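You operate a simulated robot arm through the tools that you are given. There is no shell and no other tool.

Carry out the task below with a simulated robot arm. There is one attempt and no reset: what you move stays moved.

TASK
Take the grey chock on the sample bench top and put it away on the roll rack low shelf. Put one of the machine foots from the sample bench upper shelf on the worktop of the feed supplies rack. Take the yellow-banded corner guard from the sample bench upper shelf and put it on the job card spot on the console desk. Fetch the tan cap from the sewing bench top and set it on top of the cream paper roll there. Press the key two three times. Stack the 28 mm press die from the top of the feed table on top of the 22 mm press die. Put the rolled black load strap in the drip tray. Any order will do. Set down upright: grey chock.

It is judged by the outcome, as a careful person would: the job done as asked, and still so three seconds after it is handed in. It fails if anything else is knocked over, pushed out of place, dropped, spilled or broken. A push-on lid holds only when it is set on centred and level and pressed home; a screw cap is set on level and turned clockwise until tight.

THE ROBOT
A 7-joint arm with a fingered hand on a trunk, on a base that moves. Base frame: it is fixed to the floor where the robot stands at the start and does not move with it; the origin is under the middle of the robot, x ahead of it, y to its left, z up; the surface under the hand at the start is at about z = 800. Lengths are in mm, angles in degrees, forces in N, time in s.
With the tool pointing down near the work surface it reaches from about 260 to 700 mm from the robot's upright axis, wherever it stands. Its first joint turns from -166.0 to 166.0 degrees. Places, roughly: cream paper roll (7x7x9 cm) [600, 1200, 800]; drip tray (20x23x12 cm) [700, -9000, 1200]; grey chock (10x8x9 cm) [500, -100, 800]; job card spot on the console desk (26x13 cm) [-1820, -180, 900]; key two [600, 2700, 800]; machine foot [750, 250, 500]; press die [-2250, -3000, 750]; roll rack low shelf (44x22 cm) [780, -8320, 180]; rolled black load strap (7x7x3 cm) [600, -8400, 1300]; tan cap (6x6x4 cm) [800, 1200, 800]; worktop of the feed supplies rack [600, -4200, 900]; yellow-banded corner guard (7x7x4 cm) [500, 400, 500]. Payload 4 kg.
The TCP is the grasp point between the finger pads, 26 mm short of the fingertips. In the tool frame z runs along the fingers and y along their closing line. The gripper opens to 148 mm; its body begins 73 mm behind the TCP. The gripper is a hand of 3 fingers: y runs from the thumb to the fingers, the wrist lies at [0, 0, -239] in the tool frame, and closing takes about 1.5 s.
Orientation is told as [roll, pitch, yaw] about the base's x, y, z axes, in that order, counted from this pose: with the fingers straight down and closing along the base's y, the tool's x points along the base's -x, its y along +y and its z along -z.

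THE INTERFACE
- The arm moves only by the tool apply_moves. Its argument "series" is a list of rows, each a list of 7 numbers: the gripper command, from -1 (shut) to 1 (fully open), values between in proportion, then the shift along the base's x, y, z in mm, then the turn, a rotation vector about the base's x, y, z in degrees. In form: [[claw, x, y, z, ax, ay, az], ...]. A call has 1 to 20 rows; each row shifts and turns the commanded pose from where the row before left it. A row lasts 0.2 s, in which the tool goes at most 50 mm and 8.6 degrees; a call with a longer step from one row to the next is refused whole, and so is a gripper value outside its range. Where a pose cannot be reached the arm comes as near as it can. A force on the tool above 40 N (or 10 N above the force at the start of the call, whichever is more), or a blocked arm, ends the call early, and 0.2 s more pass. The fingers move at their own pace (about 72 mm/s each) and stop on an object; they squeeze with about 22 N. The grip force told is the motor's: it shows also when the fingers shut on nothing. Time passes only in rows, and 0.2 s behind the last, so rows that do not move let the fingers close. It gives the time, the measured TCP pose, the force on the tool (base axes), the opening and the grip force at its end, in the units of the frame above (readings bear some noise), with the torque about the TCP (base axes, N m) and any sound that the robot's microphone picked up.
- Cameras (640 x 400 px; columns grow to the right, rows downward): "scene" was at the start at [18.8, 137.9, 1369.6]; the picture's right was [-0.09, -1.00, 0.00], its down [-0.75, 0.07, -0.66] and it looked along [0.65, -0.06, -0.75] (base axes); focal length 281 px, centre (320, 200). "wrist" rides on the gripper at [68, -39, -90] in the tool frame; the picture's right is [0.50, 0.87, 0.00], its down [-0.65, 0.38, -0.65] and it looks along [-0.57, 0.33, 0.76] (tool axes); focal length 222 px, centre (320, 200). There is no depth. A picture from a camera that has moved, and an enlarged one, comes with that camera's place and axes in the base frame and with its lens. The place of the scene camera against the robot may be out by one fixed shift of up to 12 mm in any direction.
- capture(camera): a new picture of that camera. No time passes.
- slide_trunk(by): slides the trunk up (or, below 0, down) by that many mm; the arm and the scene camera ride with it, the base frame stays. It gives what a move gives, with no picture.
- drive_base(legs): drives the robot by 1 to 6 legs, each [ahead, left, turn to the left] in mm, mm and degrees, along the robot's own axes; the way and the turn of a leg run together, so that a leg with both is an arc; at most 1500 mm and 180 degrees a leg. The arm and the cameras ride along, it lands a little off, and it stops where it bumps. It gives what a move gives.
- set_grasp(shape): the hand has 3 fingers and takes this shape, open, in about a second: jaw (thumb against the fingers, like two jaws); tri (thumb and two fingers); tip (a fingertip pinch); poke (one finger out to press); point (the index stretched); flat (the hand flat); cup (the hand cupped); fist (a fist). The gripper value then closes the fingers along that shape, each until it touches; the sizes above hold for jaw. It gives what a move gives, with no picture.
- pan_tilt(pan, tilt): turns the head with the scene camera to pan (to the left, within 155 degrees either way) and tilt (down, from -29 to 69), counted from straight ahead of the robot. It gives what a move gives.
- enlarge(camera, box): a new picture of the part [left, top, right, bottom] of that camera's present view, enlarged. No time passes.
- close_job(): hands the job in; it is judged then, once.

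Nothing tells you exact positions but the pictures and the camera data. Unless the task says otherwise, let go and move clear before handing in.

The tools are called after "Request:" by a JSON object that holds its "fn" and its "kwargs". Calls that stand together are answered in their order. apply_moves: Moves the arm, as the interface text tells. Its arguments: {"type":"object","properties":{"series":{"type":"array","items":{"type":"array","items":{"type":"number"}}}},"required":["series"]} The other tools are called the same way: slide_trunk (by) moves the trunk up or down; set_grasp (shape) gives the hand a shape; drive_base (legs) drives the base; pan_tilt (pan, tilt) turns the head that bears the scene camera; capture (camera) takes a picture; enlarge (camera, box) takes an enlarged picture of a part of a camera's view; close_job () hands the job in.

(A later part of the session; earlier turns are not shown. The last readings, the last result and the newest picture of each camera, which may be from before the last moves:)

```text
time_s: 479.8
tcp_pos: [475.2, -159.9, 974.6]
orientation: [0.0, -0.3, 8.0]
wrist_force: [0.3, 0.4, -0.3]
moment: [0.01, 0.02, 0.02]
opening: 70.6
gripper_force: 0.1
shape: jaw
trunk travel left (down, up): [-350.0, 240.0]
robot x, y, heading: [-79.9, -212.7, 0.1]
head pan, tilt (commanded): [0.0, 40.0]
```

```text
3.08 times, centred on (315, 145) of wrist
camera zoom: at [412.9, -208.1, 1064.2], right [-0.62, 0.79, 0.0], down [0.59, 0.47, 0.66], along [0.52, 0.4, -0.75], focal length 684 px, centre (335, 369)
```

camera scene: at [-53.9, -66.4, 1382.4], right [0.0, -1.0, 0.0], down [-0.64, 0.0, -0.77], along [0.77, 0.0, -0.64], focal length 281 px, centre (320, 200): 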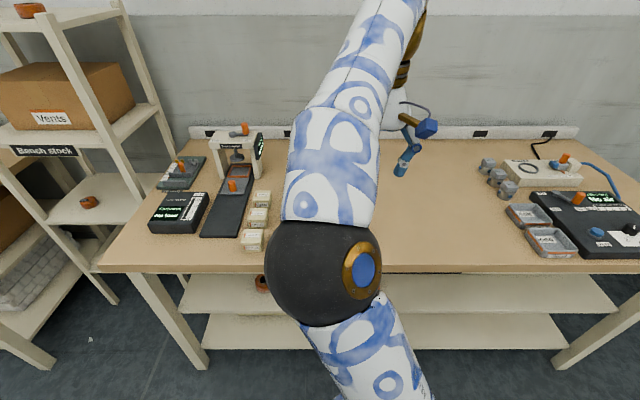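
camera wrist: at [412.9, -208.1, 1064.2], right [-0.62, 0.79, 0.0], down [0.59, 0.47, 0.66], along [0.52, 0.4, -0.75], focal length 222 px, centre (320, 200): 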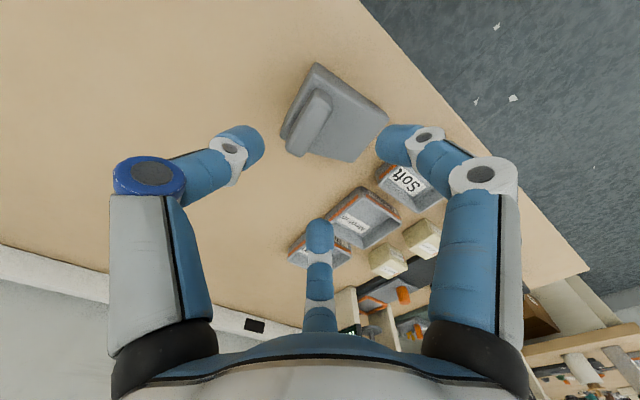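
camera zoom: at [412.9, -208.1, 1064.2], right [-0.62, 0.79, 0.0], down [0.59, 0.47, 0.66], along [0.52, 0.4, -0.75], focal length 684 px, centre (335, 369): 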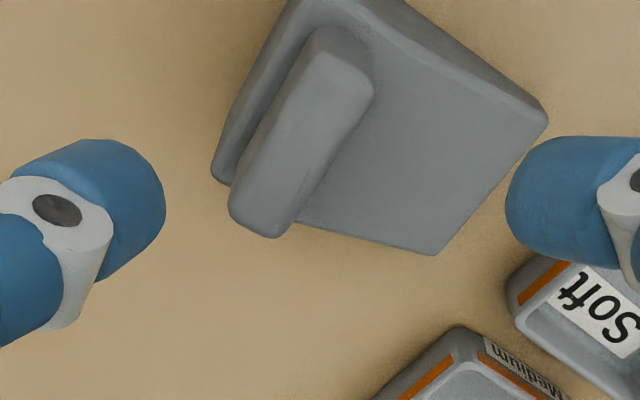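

The bar's centre refines to about [479,−169], top z≈880. I shift slightly and descend, checking on the way.

Request:
{"fn": "apply_moves", "kwargs": {"series": [[-0.05, 3, -2, -30, 0, 0, 0.7], [-0.05, 0, 0, -30, 0, 0, 0], [-0.05, 0, 0, -15, 0, 0, 0], [-0.05, 0, 0, 0, 0, 0, 0]]}}

Request:
{"fn": "capture", "kwargs": {"camera": "wrist"}}

Request:
{"fn": "enlarge", "kwargs": {"camera": "wrist", "box": [230, 110, 400, 240]}}

```text
time_s: 480.8
tcp_pos: [477.2, -163.2, 900.3]
orientation: [0.0, -0.4, 8.9]
wrist_force: [-0.2, 0.2, -1.0]
moment: [-0.01, 0.02, 0.01]
opening: 70.6
gripper_force: 0.1
shape: jaw
trunk travel left (down, up): [-350.0, 240.0]
robot x, y, heading: [-79.8, -210.6, -0.1]
head pan, tilt (commanded): [0.0, 40.0]
```

```text
taken
camera wrist: at [415.8, -211.6, 990.3], right [-0.63, 0.78, 0.0], down [0.58, 0.47, 0.66], along [0.51, 0.41, -0.75], focal length 222 px, centre (320, 200)
```

wrist: 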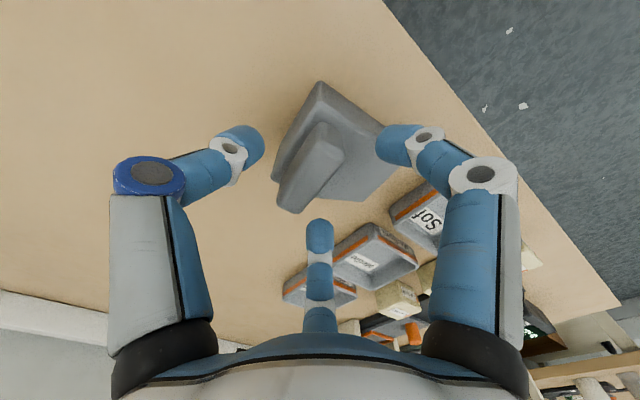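

```text
3.08 times, centred on (315, 175) of wrist
camera zoom: at [415.8, -211.6, 990.3], right [-0.63, 0.78, 0.0], down [0.58, 0.47, 0.66], along [0.51, 0.41, -0.75], focal length 684 px, centre (335, 277)
```

zoom: 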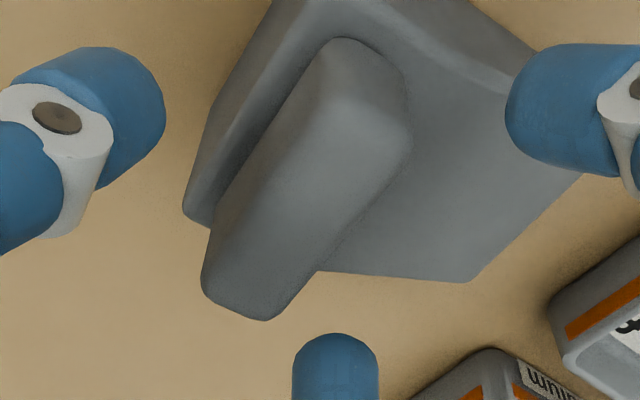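

The bar's top is at z≈883, centre [477,−168.4]; the hand is aligned. I lower 13 mm and close on the bar.

Request:
{"fn": "apply_moves", "kwargs": {"series": [[-0.05, -1, 1.5, -7, 0, 0, 0], [-0.05, 0, 0, -6, 0, 0, 0], [-0.05, 0, 0, 0, 0, 0, 0]]}}

Request:
{"fn": "apply_moves", "kwargs": {"series": [[-0.3, 0, 0, 0, 0, 0, 0], [-0.6, 0, 0, 0, 0, 0, 0], [-1, 0, 0, 0, 0, 0, 0], [-1, 0, 0, 0, 0, 0, 0], [-1, 0, 0, 0, 0, 0, 0], [-1, 0, 0, 0, 0, 0, 0]]}}

Request:
{"fn": "enlarge", "kwargs": {"camera": "wrist", "box": [230, 110, 400, 240]}}

```text
time_s: 481.6
tcp_pos: [475.9, -163.0, 887.4]
orientation: [0.0, -0.4, 8.8]
wrist_force: [0.8, 0.0, 0.4]
moment: [-0.01, 0.02, -0.02]
opening: 70.7
gripper_force: 0.0
shape: jaw
trunk travel left (down, up): [-350.0, 240.0]
robot x, y, heading: [-77.3, -208.9, 0.1]
head pan, tilt (commanded): [0.0, 40.0]
```

```text
time_s: 483.0
tcp_pos: [476.7, -161.1, 886.3]
orientation: [0.0, -0.5, 8.8]
wrist_force: [-0.4, -0.6, 0.3]
moment: [-0.06, 0.01, 0.01]
opening: 20.7
gripper_force: 21.8
shape: jaw
trunk travel left (down, up): [-350.0, 240.0]
robot x, y, heading: [-81.0, -213.4, -0.1]
head pan, tilt (commanded): [0.0, 40.0]
```

```text
3.08 times, centred on (315, 175) of wrist
camera zoom: at [415.0, -210.8, 976.3], right [-0.63, 0.78, 0.0], down [0.59, 0.47, 0.66], along [0.51, 0.41, -0.75], focal length 684 px, centre (335, 277)
```

zoom: 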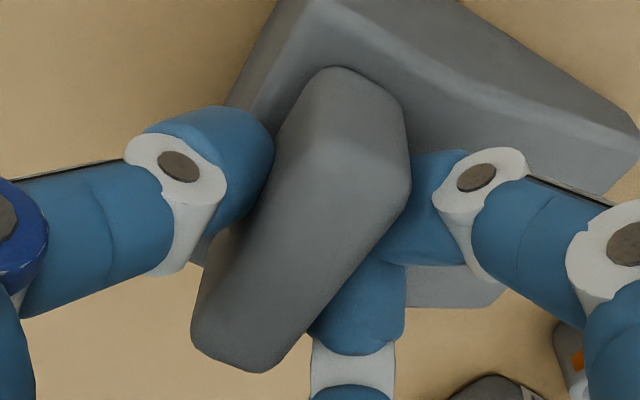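

The bar is gripped by thumb and two fingers. I lift and check how the chock hangs.

Request:
{"fn": "apply_moves", "kwargs": {"series": [[-1, 0, 0, 10, 0, 0, 0], [-1, 0, 0, 15, 0, 0, 0], [-1, 0, 0, 20, 0, 0, 0], [-1, 0, 0, 0, 0, 0, 0]]}}

Request:
{"fn": "capture", "kwargs": {"camera": "wrist"}}

Request:
{"fn": "capture", "kwargs": {"camera": "scene"}}

```text
time_s: 484.0
tcp_pos: [475.4, -161.3, 932.1]
orientation: [0.0, -0.4, 8.8]
wrist_force: [-1.1, 0.0, -3.0]
moment: [-0.1, 0.0, 0.0]
opening: 21.0
gripper_force: 22.2
shape: jaw
trunk travel left (down, up): [-350.0, 240.0]
robot x, y, heading: [-78.6, -207.7, -0.0]
head pan, tilt (commanded): [0.0, 40.0]
```

```text
taken
camera wrist: at [414.0, -209.0, 1021.9], right [-0.63, 0.78, 0.0], down [0.58, 0.47, 0.66], along [0.51, 0.41, -0.75], focal length 222 px, centre (320, 200)
```

wrist: 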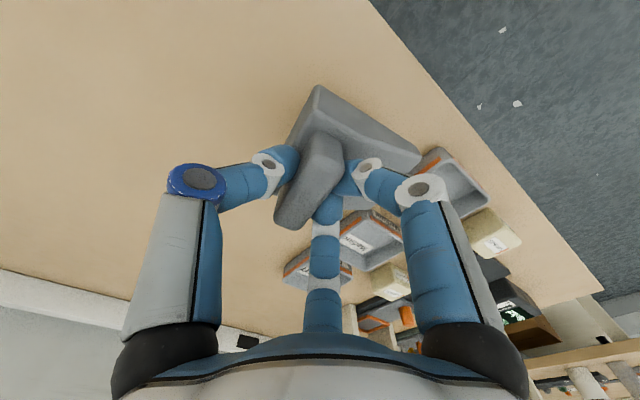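

```text
taken
camera scene: at [-53.6, -66.4, 1382.4], right [0.0, -1.0, 0.0], down [-0.64, 0.0, -0.77], along [0.77, 0.0, -0.64], focal length 281 px, centre (320, 200)
```

scene: 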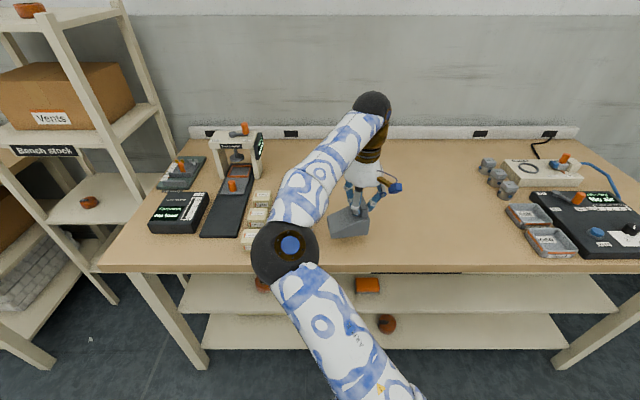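

Request:
{"fn": "enlarge", "kwargs": {"camera": "scene", "box": [310, 170, 410, 260]}}

```text
4.44 times, centred on (360, 215) of scene
camera zoom: at [-53.6, -66.4, 1382.4], right [0.0, -1.0, 0.0], down [-0.64, 0.0, -0.77], along [0.77, 0.0, -0.64], focal length 1248 px, centre (142, 133)
```

zoom: 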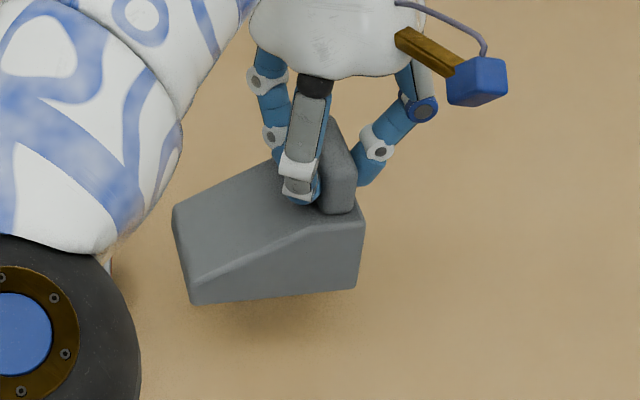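

The chock hangs level. I turn it −99° so its high end will face the robot, moving it to a clear area of the bench.

Request:
{"fn": "apply_moves", "kwargs": {"series": [[-1, -3, -5, 5, 0, 0, -8.25], [-1, -3, -5, 5, 0, 0, -8.25], [-1, -3, -5, 0, 0, 0, -8.25], [-1, -3, -5, 0, 0, 0, -8.25], [-1, -3, -5, 0, 0, 0, -8.25], [-1, -3, -5, 0, 0, 0, -8.25], [-1, -3, -5, 0, 0, 0, -8.25], [-1, -3, -5, 0, 0, 0, -8.25], [-1, -3, -5, 0, 0, 0, -8.25], [-1, -3, -5, 0, 0, 0, -8.25], [-1, -3, -5, 0, 0, 0, -8.25], [-1, -3, -5, 0, 0, 0, -8.05], [-1, 0, 0, 0, 0, 0, 0]]}}

Request:
{"fn": "capture", "kwargs": {"camera": "scene"}}

Request:
{"fn": "capture", "kwargs": {"camera": "wrist"}}

```text
time_s: 486.8
tcp_pos: [439.3, -221.9, 941.0]
orientation: [-0.1, -0.4, -90.1]
wrist_force: [0.1, -0.7, -3.2]
moment: [0.0, 0.04, 0.0]
opening: 20.8
gripper_force: 21.4
shape: jaw
trunk travel left (down, up): [-350.0, 240.0]
robot x, y, heading: [-75.0, -213.7, -0.2]
head pan, tilt (commanded): [0.0, 40.0]
```

```text
taken
camera scene: at [-53.5, -66.4, 1382.4], right [0.0, -1.0, 0.0], down [-0.64, 0.0, -0.77], along [0.77, 0.0, -0.64], focal length 281 px, centre (320, 200)
```

scene: 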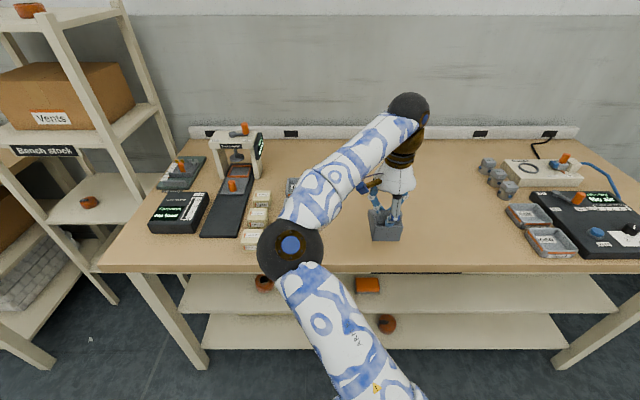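

```text
taken
camera wrist: at [400.1, -153.5, 1031.8], right [0.87, 0.5, 0.0], down [0.38, -0.65, 0.66], along [0.33, -0.57, -0.75], focal length 222 px, centre (320, 200)
```

wrist: 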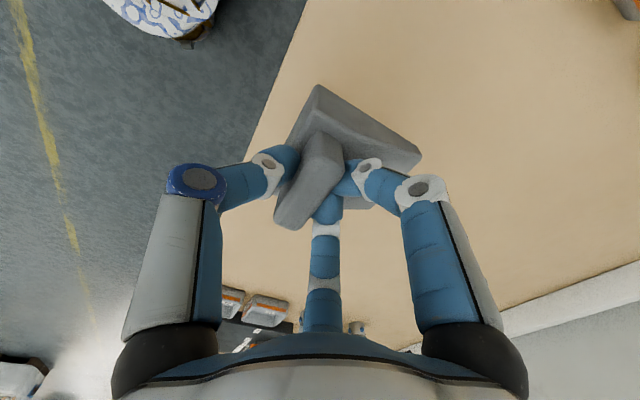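

The turn works; the chock's high end now faces the robot. I set it down gently here.

Request:
{"fn": "apply_moves", "kwargs": {"series": [[-1, 0, 0, -25, 0, 0, 0], [-1, 0, 0, -18, 0, 0, 0], [-1, 0, 0, -7, 0, 0, 0], [-1, 0, 0, 0, 0, 0, 0]]}}

Request:
{"fn": "apply_moves", "kwargs": {"series": [[-1, 0, 0, -2, 0, 0, 0], [-1, 0, 0, -2, 0, 0, 0], [-1, 0, 0, 0, 0, 0, 0]]}}

```text
time_s: 487.8
tcp_pos: [440.2, -222.1, 891.0]
orientation: [0.1, -0.4, -90.0]
wrist_force: [0.4, 0.5, -3.6]
moment: [0.04, 0.09, -0.02]
opening: 20.7
gripper_force: 22.3
shape: jaw
trunk travel left (down, up): [-350.0, 240.0]
robot x, y, heading: [-77.1, -209.2, -0.1]
head pan, tilt (commanded): [0.0, 40.0]
```

```text
time_s: 488.6
tcp_pos: [440.3, -221.9, 887.0]
orientation: [-0.1, -0.4, -90.0]
wrist_force: [0.4, 0.1, -2.9]
moment: [0.01, 0.05, -0.02]
opening: 20.7
gripper_force: 21.7
shape: jaw
trunk travel left (down, up): [-350.0, 240.0]
robot x, y, heading: [-83.5, -211.5, 0.3]
head pan, tilt (commanded): [0.0, 40.0]
```

Request:
{"fn": "apply_moves", "kwargs": {"series": [[-1, 0, 0, -1.2, 0, 0, 0], [-1, 0, 0, 0, 0, 0, 0]]}}

Request:
{"fn": "apply_moves", "kwargs": {"series": [[-0.7, 0, 0, 0, 0, 0, 0], [-0.5, 0, 0, 0, 0, 0, 0], [-0.3, 0, 0, 0, 0, 0, 0], [-0.05, 0, 0, 0, 0, 0, 0], [-0.05, 0, 0, 0, 0, 0, 0], [-0.05, 0, 0, 15, 0, 0, 0], [-0.05, 0, 0, 30, 0, 0, 0], [-0.05, 0, 0, 40, 0, 0, 0], [-0.05, -20, 0, 40, 0, 0, 0], [-0.05, -30, 0, 30, 0, 0, 0], [-0.05, 0, 0, 0, 0, 0, 0]]}}

Request:
{"fn": "enlarge", "kwargs": {"camera": "scene", "box": [320, 170, 460, 280]}}

Request:
{"fn": "capture", "kwargs": {"camera": "wrist"}}

```text
time_s: 489.2
tcp_pos: [441.0, -221.6, 887.8]
orientation: [-0.2, -0.4, -90.0]
wrist_force: [-0.1, -0.6, -3.7]
moment: [-0.01, 0.05, -0.02]
opening: 21.0
gripper_force: 22.0
shape: jaw
trunk travel left (down, up): [-350.0, 240.0]
robot x, y, heading: [-81.5, -210.3, -0.1]
head pan, tilt (commanded): [0.0, 40.0]
```

```text
time_s: 491.6
tcp_pos: [391.1, -222.3, 1044.8]
orientation: [0.0, -0.3, -90.0]
wrist_force: [0.4, -0.3, -0.6]
moment: [0.01, -0.01, -0.02]
opening: 70.0
gripper_force: 0.1
shape: jaw
trunk travel left (down, up): [-350.0, 240.0]
robot x, y, heading: [-78.0, -211.7, -0.1]
head pan, tilt (commanded): [0.0, 40.0]
```

```text
3.64 times, centred on (390, 225) of scene
camera zoom: at [-54.0, -66.4, 1382.4], right [0.0, -1.0, 0.0], down [-0.64, 0.0, -0.77], along [0.77, 0.0, -0.64], focal length 1022 px, centre (66, 109)
```

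zoom: 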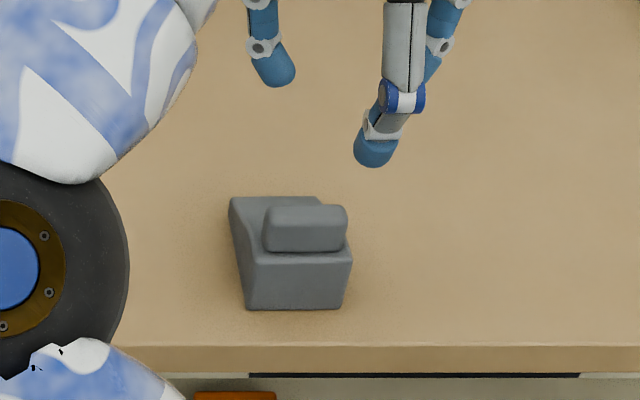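

```text
taken
camera wrist: at [351.5, -154.0, 1133.5], right [0.87, 0.5, 0.0], down [0.38, -0.65, 0.66], along [0.33, -0.57, -0.75], focal length 222 px, centre (320, 200)
```

wrist: 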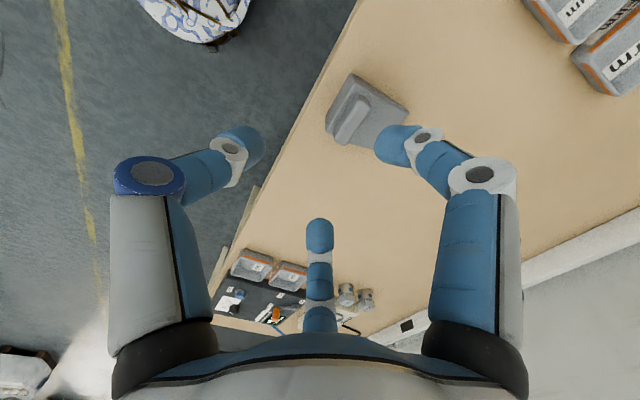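

The chock stands upright with its high end facing me. Now I back off a little and turn the hand to the thumb-up, nearly horizontal posture for gripping the chock by its two sides.

Request:
{"fn": "drive_base", "kwargs": {"legs": [[-170, 0, 0]]}}

Request:
{"fn": "apply_moves", "kwargs": {"series": [[0.3, 0, 0, 0, 0, 0, 8.2], [0.3, 0, 0, 0, 0, 0, 8.2], [0.3, 0, 0, 0, 0, 0, 8.2], [0.3, 0, 0, 0, 0, 0, 8.2], [0.3, 0, 0, 0, 0, 0, 8.2], [0.3, 0, 0, 0, 0, 0, 8.2], [0.3, 0, 0, 0, 0, 0, 8.2], [0.3, 0, 0, 0, 0, 0, 8.2], [0.3, 0, 0, 0, 0, 0, 8.2], [0.3, 0, 0, 0, 0, 0, 8.2], [0.3, 0, 0, 0, 0, 0, 8.2], [0.3, 0, 0, 0, 0, 0, 8.2], [0.3, 0, 0, 0, 0, 0, 8.2], [0.3, 0, 0, 0, 0, 0, 8.2], [0.3, 0, 0, 0, 0, 0, 8.2], [0.3, 0, 0, 0, 0, 0, 8.2], [0.3, 0, 0, 0, 0, 0, 8.2], [0.3, 0, 0, 0, 0, 0, 8.2], [0.3, 0, 0, 0, 0, 0, 8.2], [0.3, 0, 0, 0, 0, 0, 8.2]]}}

Request:
{"fn": "apply_moves", "kwargs": {"series": [[0.3, 0, 0, 0, 0, 0, 8.0], [0.3, 0, 0, 0, 0, 0, 8.0], [0.3, 0, 0, 0, 0, -8.2, 0], [0.3, 0, 0, 0, 0, -8.2, 0], [0.3, 0, 0, 0, 0, -8.2, 0], [0.3, 0, 0, 0, 0, -8.2, 0], [0.3, 0, 0, 0, 0, -8.2, 0], [0.3, 0, 0, 0, 0, -8.2, 0], [0.3, 0, 0, 0, 0, -8.2, 0], [0.3, 0, 0, 0, 0, -7.6, 0], [0.3, 0, 0, 0, 0, 0, 0]]}}

Request:
{"fn": "capture", "kwargs": {"camera": "wrist"}}

Request:
{"fn": "capture", "kwargs": {"camera": "scene"}}

```text
time_s: 493.1
tcp_pos: [221.0, -223.7, 1043.0]
orientation: [0.0, -0.4, -90.0]
wrist_force: [0.1, 0.3, -0.5]
moment: [-0.01, -0.02, 0.0]
opening: 70.1
gripper_force: 0.0
shape: jaw
trunk travel left (down, up): [-350.0, 240.0]
robot x, y, heading: [-246.0, -210.7, 0.3]
head pan, tilt (commanded): [0.0, 40.0]
```

```text
time_s: 497.3
tcp_pos: [222.1, -222.8, 1043.0]
orientation: [-0.1, -0.4, 74.1]
wrist_force: [-0.8, 0.0, 0.3]
moment: [-0.01, 0.01, -0.03]
opening: 95.8
gripper_force: 0.1
shape: jaw
trunk travel left (down, up): [-350.0, 240.0]
robot x, y, heading: [-248.2, -211.6, -0.3]
head pan, tilt (commanded): [0.0, 40.0]
```

```text
time_s: 499.3
tcp_pos: [209.2, -327.9, 1036.4]
orientation: [-56.1, -1.6, 76.2]
wrist_force: [0.7, 0.7, 0.5]
moment: [-0.05, -0.03, 0.02]
opening: 96.1
gripper_force: 0.1
shape: jaw
trunk travel left (down, up): [-350.0, 240.0]
robot x, y, heading: [-247.4, -211.2, -0.2]
head pan, tilt (commanded): [0.0, 40.0]
stopped in row 10: the arm was blocked; the commanded pose is now the measured one
```

```text
taken
camera wrist: at [141.4, -382.4, 1117.2], right [-0.59, -0.35, -0.73], down [-0.57, 0.82, 0.07], along [0.57, 0.46, -0.68], focal length 222 px, centre (320, 200)
```

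wrist: 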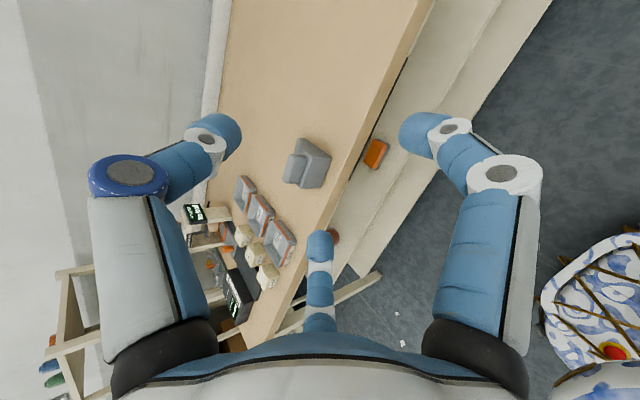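

```text
taken
camera scene: at [-222.5, -65.9, 1382.3], right [0.0, -1.0, 0.0], down [-0.64, 0.0, -0.77], along [0.77, 0.0, -0.64], focal length 281 px, centre (320, 200)
```

scene: 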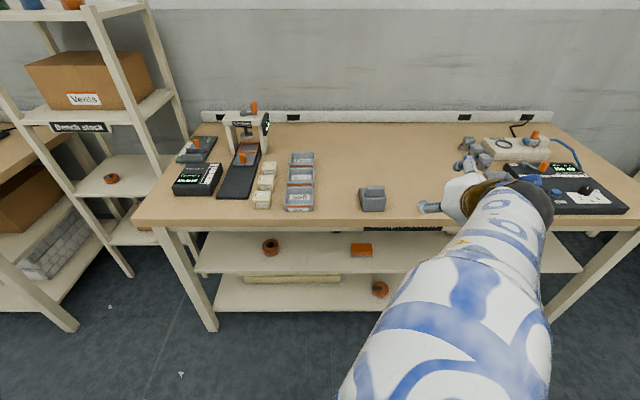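

The arm ran into a limit while tilting close to the body. I move the hand forward and lower to free it, then finish the orientation.

Request:
{"fn": "apply_moves", "kwargs": {"series": [[0.3, 25, 15, -15, 0, 0, 0], [0.3, 25, 20, -15, 0, 0, 0], [0.3, 25, 20, -15, 0, 0, 0], [0.3, 0, 0, 0, 0, 0, 0]]}}

Request:
{"fn": "apply_moves", "kwargs": {"series": [[0.3, 0, 10, 0, 0, 0, 5], [0.3, 0, 10, 0, 0, 0, 5], [0.3, 0, 10, 0, 0, -4.5, 3], [0.3, 0, 10, 0, 0, -4.5, 0], [0.3, 0, 0, 0, 0, 0, 0]]}}

Request:
{"fn": "capture", "kwargs": {"camera": "scene"}}

```text
time_s: 500.3
tcp_pos: [284.0, -271.0, 991.3]
orientation: [-56.3, -1.4, 76.2]
wrist_force: [-0.1, 0.0, 0.0]
moment: [-0.01, -0.02, -0.01]
opening: 95.9
gripper_force: 0.0
shape: jaw
trunk travel left (down, up): [-350.0, 240.0]
robot x, y, heading: [-250.7, -213.2, -0.0]
head pan, tilt (commanded): [0.0, 40.0]
```

```text
time_s: 501.5
tcp_pos: [283.7, -232.0, 991.9]
orientation: [-65.2, -1.6, 89.2]
wrist_force: [-0.6, 0.0, -0.2]
moment: [-0.03, -0.03, 0.01]
opening: 95.9
gripper_force: 0.1
shape: jaw
trunk travel left (down, up): [-350.0, 240.0]
robot x, y, heading: [-247.1, -211.3, -0.1]
head pan, tilt (commanded): [0.0, 40.0]
```

```text
taken
camera scene: at [-222.8, -66.3, 1382.4], right [0.0, -1.0, 0.0], down [-0.64, 0.0, -0.77], along [0.77, 0.0, -0.64], focal length 281 px, centre (320, 200)
```

scene: 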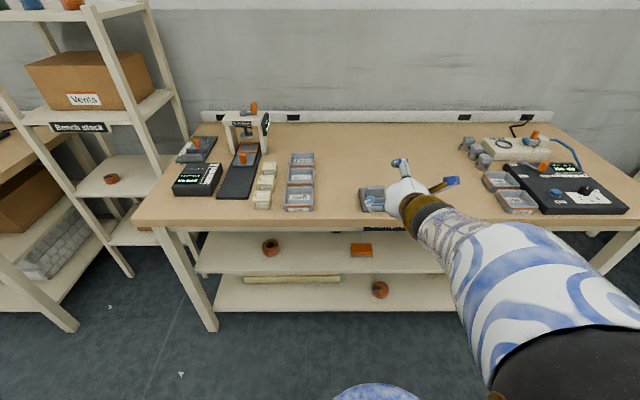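

The hand is now in the posture I want, with the chock ahead. I open wider, correct the small twist and move in front of it for a close look.

Request:
{"fn": "apply_moves", "kwargs": {"series": [[0.55, 10, 2, -25, -1.6, 0, 0.6], [0.55, 10, 2, -25, 0, 0, 0], [0.55, 10, 1, -19, 0, 0, 0], [0.55, 7, 0, 0, 0, 0, 0], [0.55, 0, 0, 0, 0, 0, 0]]}}

Request:
{"fn": "capture", "kwargs": {"camera": "wrist"}}

Request:
{"fn": "enlarge", "kwargs": {"camera": "scene", "box": [320, 150, 460, 250]}}

```text
time_s: 502.7
tcp_pos: [315.3, -228.4, 929.4]
orientation: [-65.3, -1.1, 89.9]
wrist_force: [-0.3, 0.2, 0.0]
moment: [-0.03, -0.04, 0.03]
opening: 114.3
gripper_force: 0.0
shape: jaw
out of reach, approached as far as the arm can: row 3, 4
trunk travel left (down, up): [-350.0, 240.0]
robot x, y, heading: [-250.3, -211.6, -0.2]
head pan, tilt (commanded): [0.0, 40.0]
```

```text
taken
camera wrist: at [250.0, -297.8, 1001.1], right [-0.36, -0.48, -0.8], down [-0.75, 0.66, -0.06], along [0.55, 0.58, -0.6], focal length 222 px, centre (320, 200)
```

wrist: 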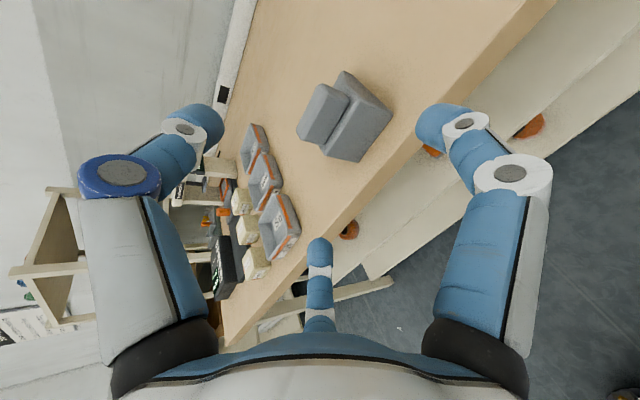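

```text
4.00 times, centred on (390, 200) of scene
camera zoom: at [-222.7, -66.4, 1382.4], right [0.0, -1.0, 0.0], down [-0.64, 0.0, -0.77], along [0.77, 0.0, -0.64], focal length 1124 px, centre (40, 200)
```

zoom: 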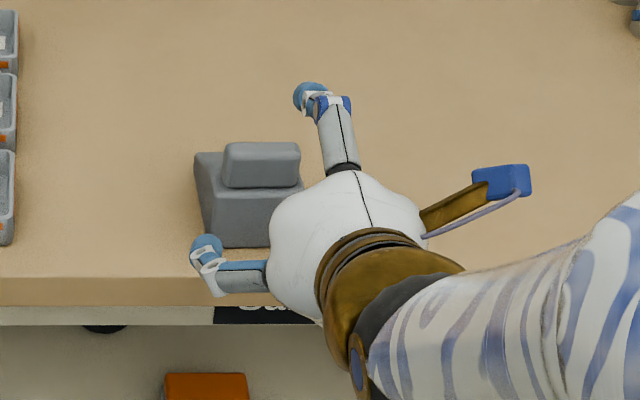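

I zoom in on the chock to centre the hand on it.

Request:
{"fn": "enlarge", "kwargs": {"camera": "wrist", "box": [280, 60, 410, 170]}}

```text
3.64 times, centred on (345, 115) of wrist
camera zoom: at [250.0, -297.8, 1001.1], right [-0.36, -0.48, -0.8], down [-0.75, 0.66, -0.06], along [0.55, 0.58, -0.6], focal length 808 px, centre (229, 509)
```

zoom: 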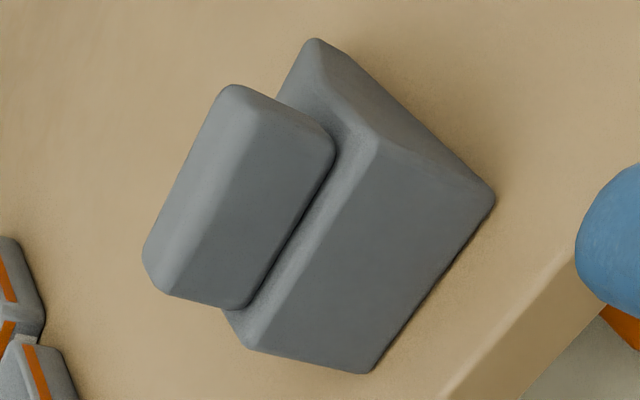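

The chock's high-end face is at x≈420, y −257.6…−192.6 (centre −225). I approach along the tool axis with the fingers straddling it.

Request:
{"fn": "apply_moves", "kwargs": {"series": [[0.55, 27, 0.7, -14.3, 0, 0, 0], [0.55, 27, 0.7, -14.3, 0, 0, 0], [0.55, 27, 0.7, -14.3, 0, 0, 0], [0.55, 0, 0, 0, 0, 0, 0]]}}

Request:
{"fn": "capture", "kwargs": {"camera": "wrist"}}

```text
time_s: 503.7
tcp_pos: [396.5, -226.9, 885.8]
orientation: [-65.1, 0.0, 89.9]
wrist_force: [0.4, 0.1, -0.3]
moment: [-0.01, -0.01, 0.02]
opening: 114.5
gripper_force: 0.1
shape: jaw
trunk travel left (down, up): [-350.0, 240.0]
robot x, y, heading: [-249.9, -209.2, -0.1]
head pan, tilt (commanded): [0.0, 40.0]
```

```text
taken
camera wrist: at [330.2, -294.1, 959.6], right [-0.36, -0.5, -0.79], down [-0.75, 0.66, -0.07], along [0.55, 0.57, -0.61], focal length 222 px, centre (320, 200)
```

wrist: 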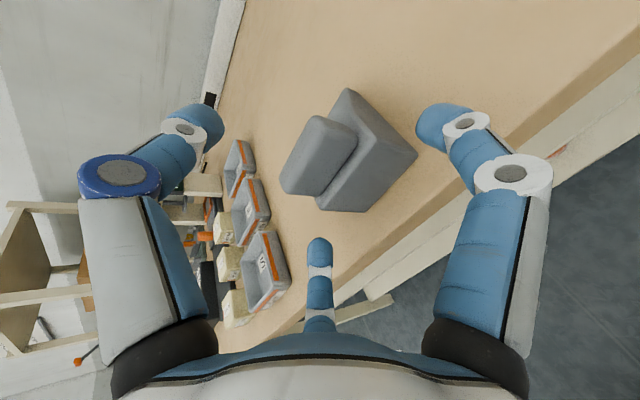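

Well lined up. I continue the last part.

Request:
{"fn": "apply_moves", "kwargs": {"series": [[0.55, 20, 0.7, -10, 0, 0, 0], [0.55, 20, 0.7, -10, 0, 0, 0], [0.55, 14, 0.5, -7, 0, 0, 0], [0.55, 0, 0, 0, 0, 0, 0]]}}

Request:
{"fn": "capture", "kwargs": {"camera": "wrist"}}

Request:
{"fn": "enlarge", "kwargs": {"camera": "scene", "box": [320, 140, 460, 250]}}

```text
time_s: 504.7
tcp_pos: [450.2, -226.4, 858.8]
orientation: [-65.2, 0.0, 89.9]
wrist_force: [-0.9, -0.8, -0.3]
moment: [-0.03, 0.0, 0.01]
opening: 114.4
gripper_force: 0.0
shape: jaw
trunk travel left (down, up): [-350.0, 240.0]
robot x, y, heading: [-248.0, -211.7, -0.3]
head pan, tilt (commanded): [0.0, 40.0]
```

```text
taken
camera wrist: at [384.3, -292.9, 932.4], right [-0.36, -0.5, -0.79], down [-0.75, 0.66, -0.07], along [0.55, 0.57, -0.61], focal length 222 px, centre (320, 200)
```

wrist: 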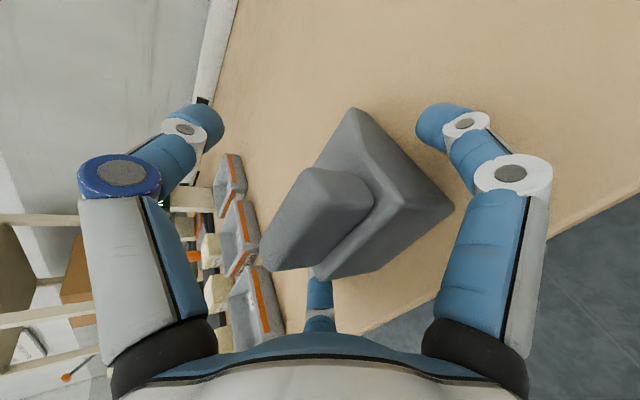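

```text
3.64 times, centred on (390, 195) of scene
camera zoom: at [-222.6, -66.4, 1382.4], right [0.0, -1.0, 0.0], down [-0.64, 0.0, -0.77], along [0.77, 0.0, -0.64], focal length 1022 px, centre (66, 218)
```

zoom: 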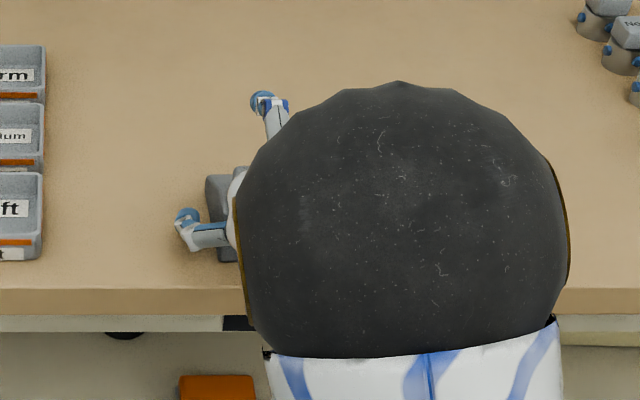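

The fingers straddle the chock's sides at mid-length. I close.

Request:
{"fn": "apply_moves", "kwargs": {"series": [[0.3, 0, 0, 0, 0, 0, 0], [0.1, 0, 0, 0, 0, 0, 0], [-0.2, 0, 0, 0, 0, 0, 0], [-0.6, 0, 0, 0, 0, 0, 0], [-1, 0, 0, 0, 0, 0, 0], [-1, 0, 0, 0, 0, 0, 0], [-1, 0, 0, 0, 0, 0, 0], [-1, 0, 0, 0, 0, 0, 0]]}}

Request:
{"fn": "capture", "kwargs": {"camera": "wrist"}}

```text
time_s: 506.5
tcp_pos: [449.4, -225.4, 859.8]
orientation: [-65.3, 0.0, 89.9]
wrist_force: [0.6, 0.0, 5.4]
moment: [0.03, 0.31, 0.02]
opening: 36.5
gripper_force: 22.0
shape: jaw
trunk travel left (down, up): [-350.0, 240.0]
robot x, y, heading: [-252.8, -212.4, 0.1]
head pan, tilt (commanded): [0.0, 40.0]
```

```text
taken
camera wrist: at [383.8, -292.9, 933.2], right [-0.36, -0.5, -0.79], down [-0.75, 0.66, -0.07], along [0.55, 0.57, -0.61], focal length 222 px, centre (320, 200)
```

wrist: 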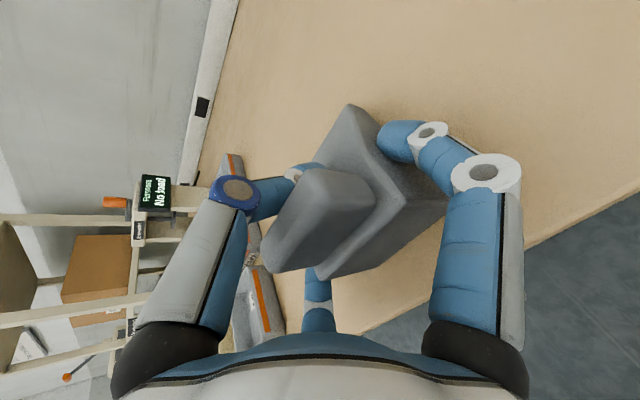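

Gripped (the thumb rests behind the bar). I lift a little and check the hold.

Request:
{"fn": "apply_moves", "kwargs": {"series": [[-1, 0, 0, 6, 0, 0, 0], [-1, 0, 0, 10, 0, 0, 0], [-1, 0, 0, 15, 0, 0, 0], [-1, 0, 0, 0, 0, 0, 0]]}}

Request:
{"fn": "capture", "kwargs": {"camera": "wrist"}}

Request:
{"fn": "capture", "kwargs": {"camera": "scene"}}

```text
time_s: 507.5
tcp_pos: [448.9, -225.3, 891.4]
orientation: [-65.2, 0.0, 89.9]
wrist_force: [0.0, -0.2, -3.7]
moment: [-0.01, 0.07, 0.02]
opening: 35.9
gripper_force: 22.1
shape: jaw
trunk travel left (down, up): [-350.0, 240.0]
robot x, y, heading: [-249.7, -209.5, -0.0]
head pan, tilt (commanded): [0.0, 40.0]
```

```text
taken
camera wrist: at [383.8, -292.4, 964.0], right [-0.36, -0.5, -0.79], down [-0.75, 0.66, -0.07], along [0.55, 0.57, -0.61], focal length 222 px, centre (320, 200)
```

wrist: 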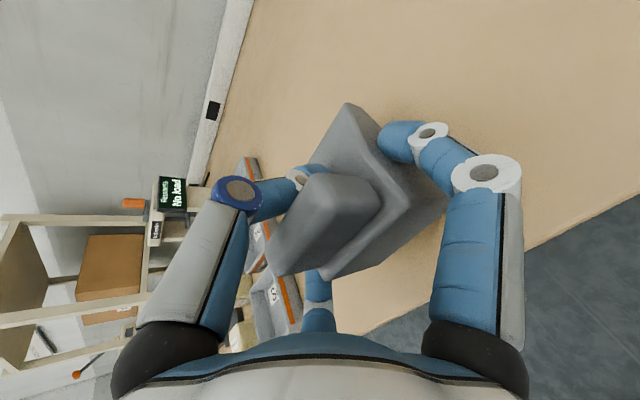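

```text
taken
camera scene: at [-222.4, -66.4, 1382.4], right [0.0, -1.0, 0.0], down [-0.64, 0.0, -0.77], along [0.77, 0.0, -0.64], focal length 281 px, centre (320, 200)
```

scene: 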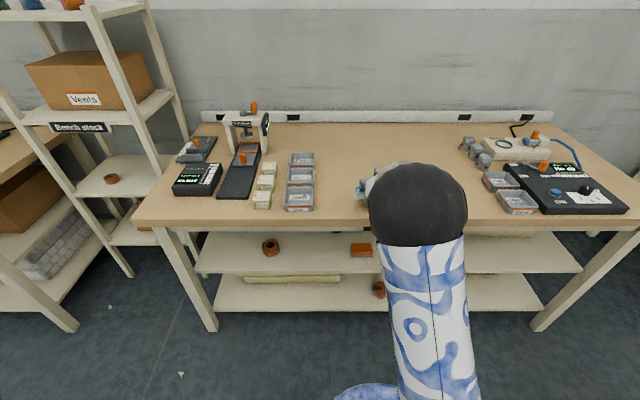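

Request:
{"fn": "enlarge", "kwargs": {"camera": "wrist", "box": [250, 80, 470, 300]}}

```text
1.82 times, centred on (360, 190) of wrist
camera zoom: at [383.8, -292.4, 964.0], right [-0.36, -0.5, -0.79], down [-0.75, 0.66, -0.07], along [0.55, 0.57, -0.61], focal length 404 px, centre (247, 218)
```

zoom: 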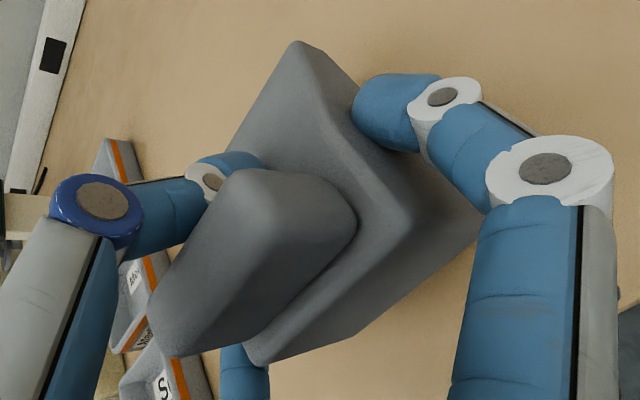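

I bring the chock back off the bench and to the left, where the scene camera can see whether it hangs level.

Request:
{"fn": "apply_moves", "kwargs": {"series": [[-1, -15, 0, 25, 0, 0, 0], [-1, -25, 10, 25, 0, 0, 0], [-1, -30, 20, 20, 0, 0, 0], [-1, -30, 30, 10, 0, 0, 0], [-1, -20, 35, 0, 0, 0, 0], [-1, 0, 40, 0, 0, 0, 0], [-1, 0, 40, 0, 0, 0, 0], [-1, 0, 0, 0, 0, 0, 0]]}}

Request:
{"fn": "capture", "kwargs": {"camera": "scene"}}

```text
time_s: 509.3
tcp_pos: [327.7, -49.5, 969.7]
orientation: [-65.2, 0.0, 89.9]
wrist_force: [-0.4, -0.5, -3.8]
moment: [0.04, 0.0, 0.01]
opening: 36.0
gripper_force: 22.0
shape: jaw
trunk travel left (down, up): [-350.0, 240.0]
robot x, y, heading: [-247.9, -213.2, -0.0]
head pan, tilt (commanded): [0.0, 40.0]
```

```text
taken
camera scene: at [-222.6, -66.0, 1382.3], right [0.0, -1.0, 0.0], down [-0.64, 0.0, -0.77], along [0.77, 0.0, -0.64], focal length 281 px, centre (320, 200)
```

scene: 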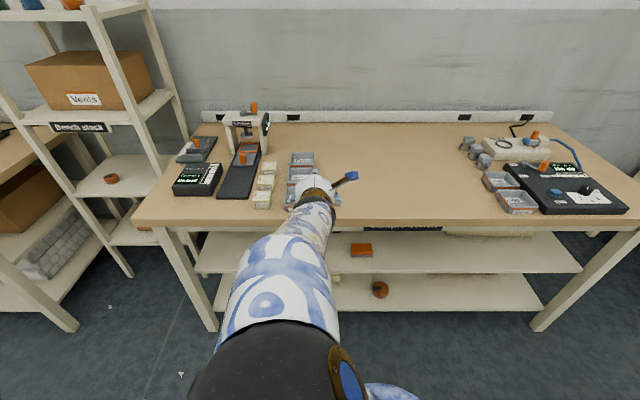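

Request:
{"fn": "enlarge", "kwargs": {"camera": "wrist", "box": [320, 140, 440, 260]}}

Request:
{"fn": "enlarge", "kwargs": {"camera": "wrist", "box": [260, 160, 380, 280]}}

```text
3.33 times, centred on (380, 200) of wrist
camera zoom: at [261.5, -116.7, 1043.9], right [-0.36, -0.5, -0.79], down [-0.75, 0.66, -0.07], along [0.55, 0.57, -0.61], focal length 740 px, centre (120, 200)
```

zoom: 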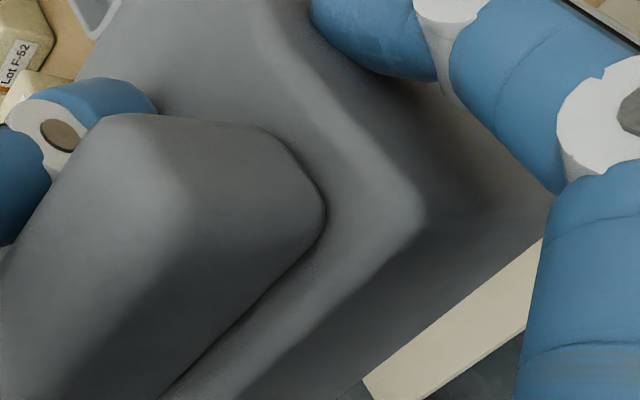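

```text
3.33 times, centred on (320, 220) of wrist
camera zoom: at [261.5, -116.7, 1043.9], right [-0.36, -0.5, -0.79], down [-0.75, 0.66, -0.07], along [0.55, 0.57, -0.61], focal length 740 px, centre (320, 133)
```

zoom: 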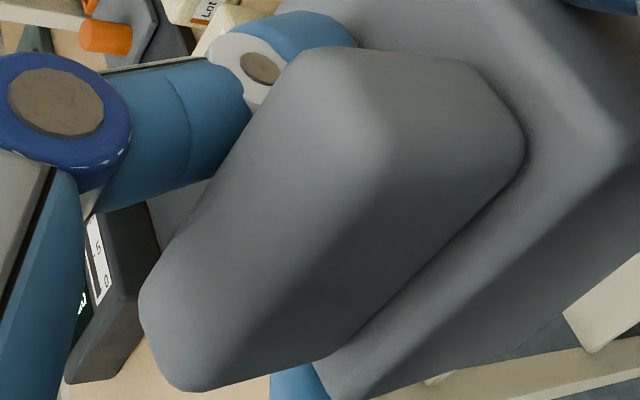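

The chock is held firmly, tipped about 5–7° with its high end low; I'll take that out with the hand's tilt. I bring it in front of the robot and start the drive to the roll rack.

Request:
{"fn": "apply_moves", "kwargs": {"series": [[-1, -10, -35, 10, 0, 2.5, 0], [-1, -10, -40, 10, 0, 2.5, 0], [-1, 0, -40, 10, 0, 0, 0], [-1, 0, -30, 0, 0, 0, 0], [-1, 0, 0, 0, 0, 0, 0]]}}

Request:
{"fn": "drive_base", "kwargs": {"legs": [[-180, 0, 0], [0, -1400, 0], [0, -1400, 0], [0, -1400, 0]]}}

```text
time_s: 510.5
tcp_pos: [309.2, -194.9, 999.4]
orientation: [-60.2, 0.0, 89.9]
wrist_force: [-0.8, -0.4, -3.3]
moment: [0.01, 0.04, 0.04]
opening: 35.7
gripper_force: 21.5
shape: jaw
trunk travel left (down, up): [-350.0, 240.0]
robot x, y, heading: [-247.4, -208.3, -0.1]
head pan, tilt (commanded): [0.0, 40.0]
```

```text
time_s: 532.0
tcp_pos: [172.9, -4451.4, 999.2]
orientation: [-60.2, 0.0, 89.9]
wrist_force: [0.3, -1.0, -3.4]
moment: [-0.01, 0.01, -0.02]
opening: 35.5
gripper_force: 22.1
shape: jaw
trunk travel left (down, up): [-350.0, 240.0]
robot x, y, heading: [-384.8, -4466.1, 0.0]
head pan, tilt (commanded): [0.0, 40.0]
```

Request:
{"fn": "drive_base", "kwargs": {"legs": [[0, -1400, 0], [0, -1400, 0], [0, -1030, 0]]}}

Request:
{"fn": "pan_tilt", "kwargs": {"pan": 0, "tilt": 40}}

Request:
{"fn": "capture", "kwargs": {"camera": "scene"}}

Request:
{"fn": "capture", "kwargs": {"camera": "wrist"}}

```text
time_s: 550.7
tcp_pos: [126.3, -8336.0, 998.9]
orientation: [-60.2, 0.1, 89.6]
wrist_force: [-0.1, -0.5, -3.7]
moment: [0.0, 0.03, 0.0]
opening: 35.6
gripper_force: 22.3
shape: jaw
trunk travel left (down, up): [-350.0, 240.0]
robot x, y, heading: [-431.5, -8347.9, -0.2]
head pan, tilt (commanded): [0.0, 40.0]
```

```text
time_s: 551.3
tcp_pos: [125.7, -8334.7, 1000.9]
orientation: [-60.2, 0.1, 89.6]
wrist_force: [-0.6, -0.2, -2.6]
moment: [-0.01, 0.02, 0.03]
opening: 35.8
gripper_force: 22.0
shape: jaw
trunk travel left (down, up): [-350.0, 240.0]
robot x, y, heading: [-435.0, -8349.9, -0.6]
head pan, tilt (commanded): [0.0, 40.0]
```

```text
taken
camera scene: at [-405.4, -8203.7, 1382.4], right [-0.01, -1.0, 0.0], down [-0.64, 0.0, -0.77], along [0.77, -0.01, -0.64], focal length 281 px, centre (320, 200)
```

scene: 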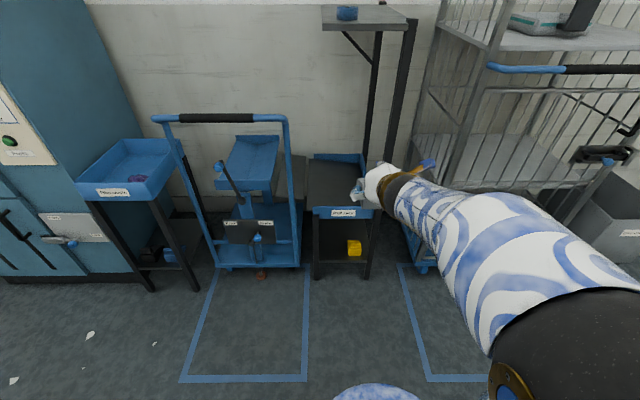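

```text
taken
camera wrist: at [66.0, -8401.4, 1078.3], right [-0.43, -0.5, -0.75], down [-0.75, 0.66, 0.0], along [0.5, 0.56, -0.66], focal length 222 px, centre (320, 200)
```

wrist: 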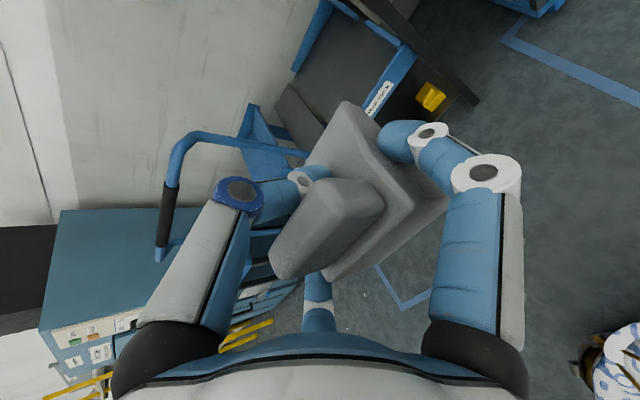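

The roll rack's low shelf with the yellow chock is in view. I zoom in to measure the opening.

Request:
{"fn": "enlarge", "kwargs": {"camera": "scene", "box": [290, 190, 400, 290]}}

```text
4.00 times, centred on (345, 240) of scene
camera zoom: at [-405.4, -8203.7, 1382.4], right [-0.01, -1.0, 0.0], down [-0.64, 0.0, -0.77], along [0.77, -0.01, -0.64], focal length 1124 px, centre (220, 40)
```

zoom: 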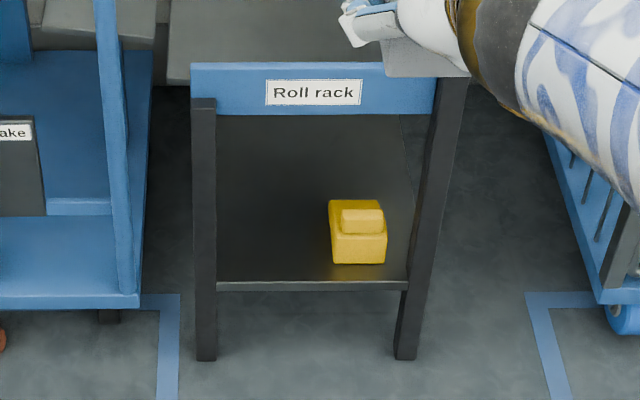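

The opening is clear: left post at y≈−8208, yellow chock's left side at y≈−8364, shelf surface z≈168 with front edge x≈545. I lower the trunk and arm in free space first.

Request:
{"fn": "slide_trunk", "kwargs": {"by": -350}}

Request:
{"fn": "apply_moves", "kwargs": {"series": [[-1, -15, 0, -40, 0, 0, 0], [-1, -15, 0, -40, 0, 0, 0], [-1, -15, 0, -40, 0, 0, 0], [-1, -15, 0, -40, 0, 0, 0], [-1, -10, 0, -40, 0, 0, 0], [-1, -10, 0, -40, 0, 0, 0], [-1, 0, 0, -40, 0, 0, 0], [-1, 0, 0, -40, 0, 0, 0], [-1, 0, 0, 0, 0, 0, 0]]}}

Request:
{"fn": "capture", "kwargs": {"camera": "scene"}}

Request:
{"fn": "capture", "kwargs": {"camera": "wrist"}}

```text
time_s: 554.8
tcp_pos: [126.3, -8334.0, 649.9]
orientation: [-60.2, -0.1, 89.6]
wrist_force: [0.5, -0.5, -3.8]
moment: [-0.01, 0.0, -0.05]
opening: 35.9
gripper_force: 22.0
shape: jaw
trunk travel left (down, up): [0.0, 590.0]
robot x, y, heading: [-434.6, -8346.9, -0.6]
head pan, tilt (commanded): [0.0, 40.0]
```

```text
time_s: 556.8
tcp_pos: [88.7, -8330.1, 332.7]
orientation: [-60.1, -0.1, 89.6]
wrist_force: [-0.2, 0.0, -3.6]
moment: [0.02, 0.02, -0.02]
opening: 35.4
gripper_force: 22.4
shape: jaw
out of reach, approached as far as the arm can: row 4, 5, 6
trunk travel left (down, up): [0.0, 590.0]
robot x, y, heading: [-429.9, -8346.6, -0.5]
head pan, tilt (commanded): [0.0, 40.0]
```

```text
taken
camera scene: at [-405.5, -8203.7, 1032.4], right [-0.01, -1.0, 0.0], down [-0.64, 0.0, -0.77], along [0.77, -0.01, -0.64], focal length 281 px, centre (320, 200)
```

scene: 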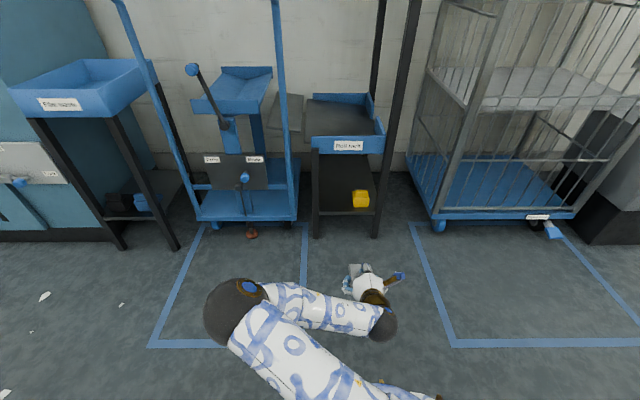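

```text
taken
camera wrist: at [30.6, -8396.7, 410.7], right [-0.43, -0.5, -0.75], down [-0.75, 0.66, 0.0], along [0.5, 0.56, -0.66], focal length 222 px, centre (320, 200)
```

wrist: 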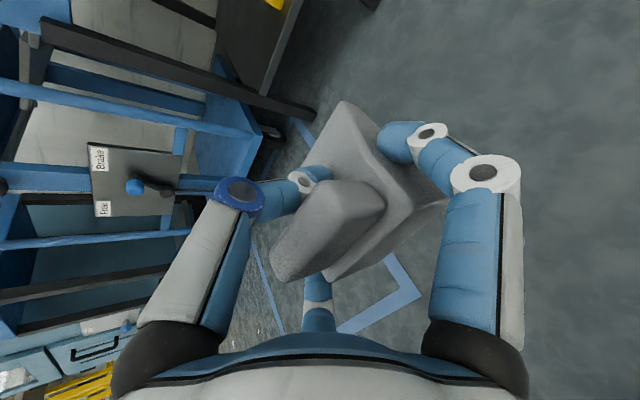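

The arm is low and clear. I line up (44 mm left) and drive forward until the chock is just in front of the rack.

Request:
{"fn": "drive_base", "kwargs": {"legs": [[0, 44, 0.5], [310, 0, 0]]}}

Request:
{"fn": "capture", "kwargs": {"camera": "scene"}}

Request:
{"fn": "capture", "kwargs": {"camera": "wrist"}}

```text
time_s: 559.3
tcp_pos: [399.4, -8282.5, 331.2]
orientation: [-60.3, 0.0, 90.1]
wrist_force: [-0.1, -1.0, -3.8]
moment: [-0.02, 0.03, 0.0]
opening: 35.1
gripper_force: 21.5
shape: jaw
trunk travel left (down, up): [0.0, 590.0]
robot x, y, heading: [-124.8, -8301.8, -0.2]
head pan, tilt (commanded): [0.0, 40.0]
```

```text
taken
camera scene: at [-97.7, -8158.5, 1032.4], right [0.0, -1.0, 0.0], down [-0.64, 0.0, -0.77], along [0.77, 0.0, -0.64], focal length 281 px, centre (320, 200)
```

scene: 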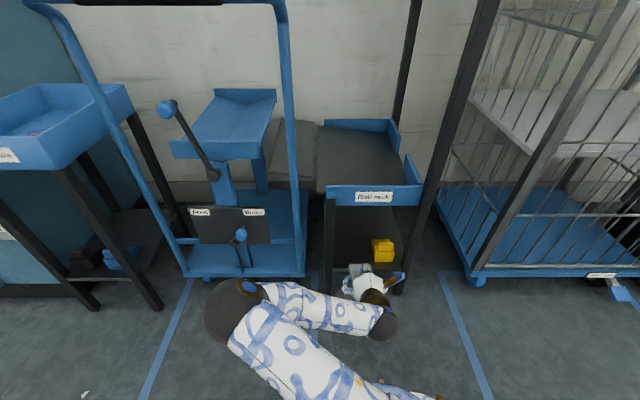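

```text
taken
camera wrist: at [339.7, -8348.5, 411.1], right [-0.43, -0.5, -0.75], down [-0.76, 0.66, 0.0], along [0.49, 0.57, -0.66], focal length 222 px, centre (320, 200)
```

wrist: 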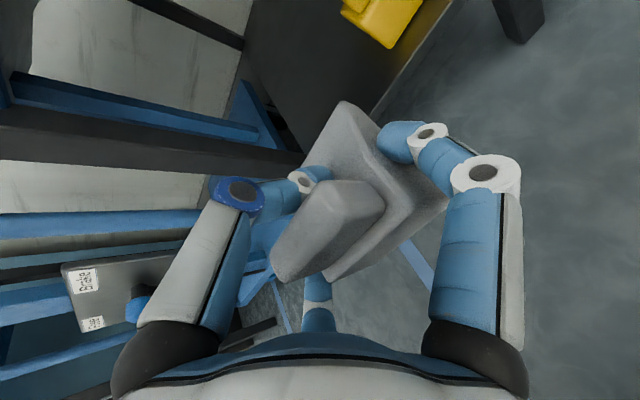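

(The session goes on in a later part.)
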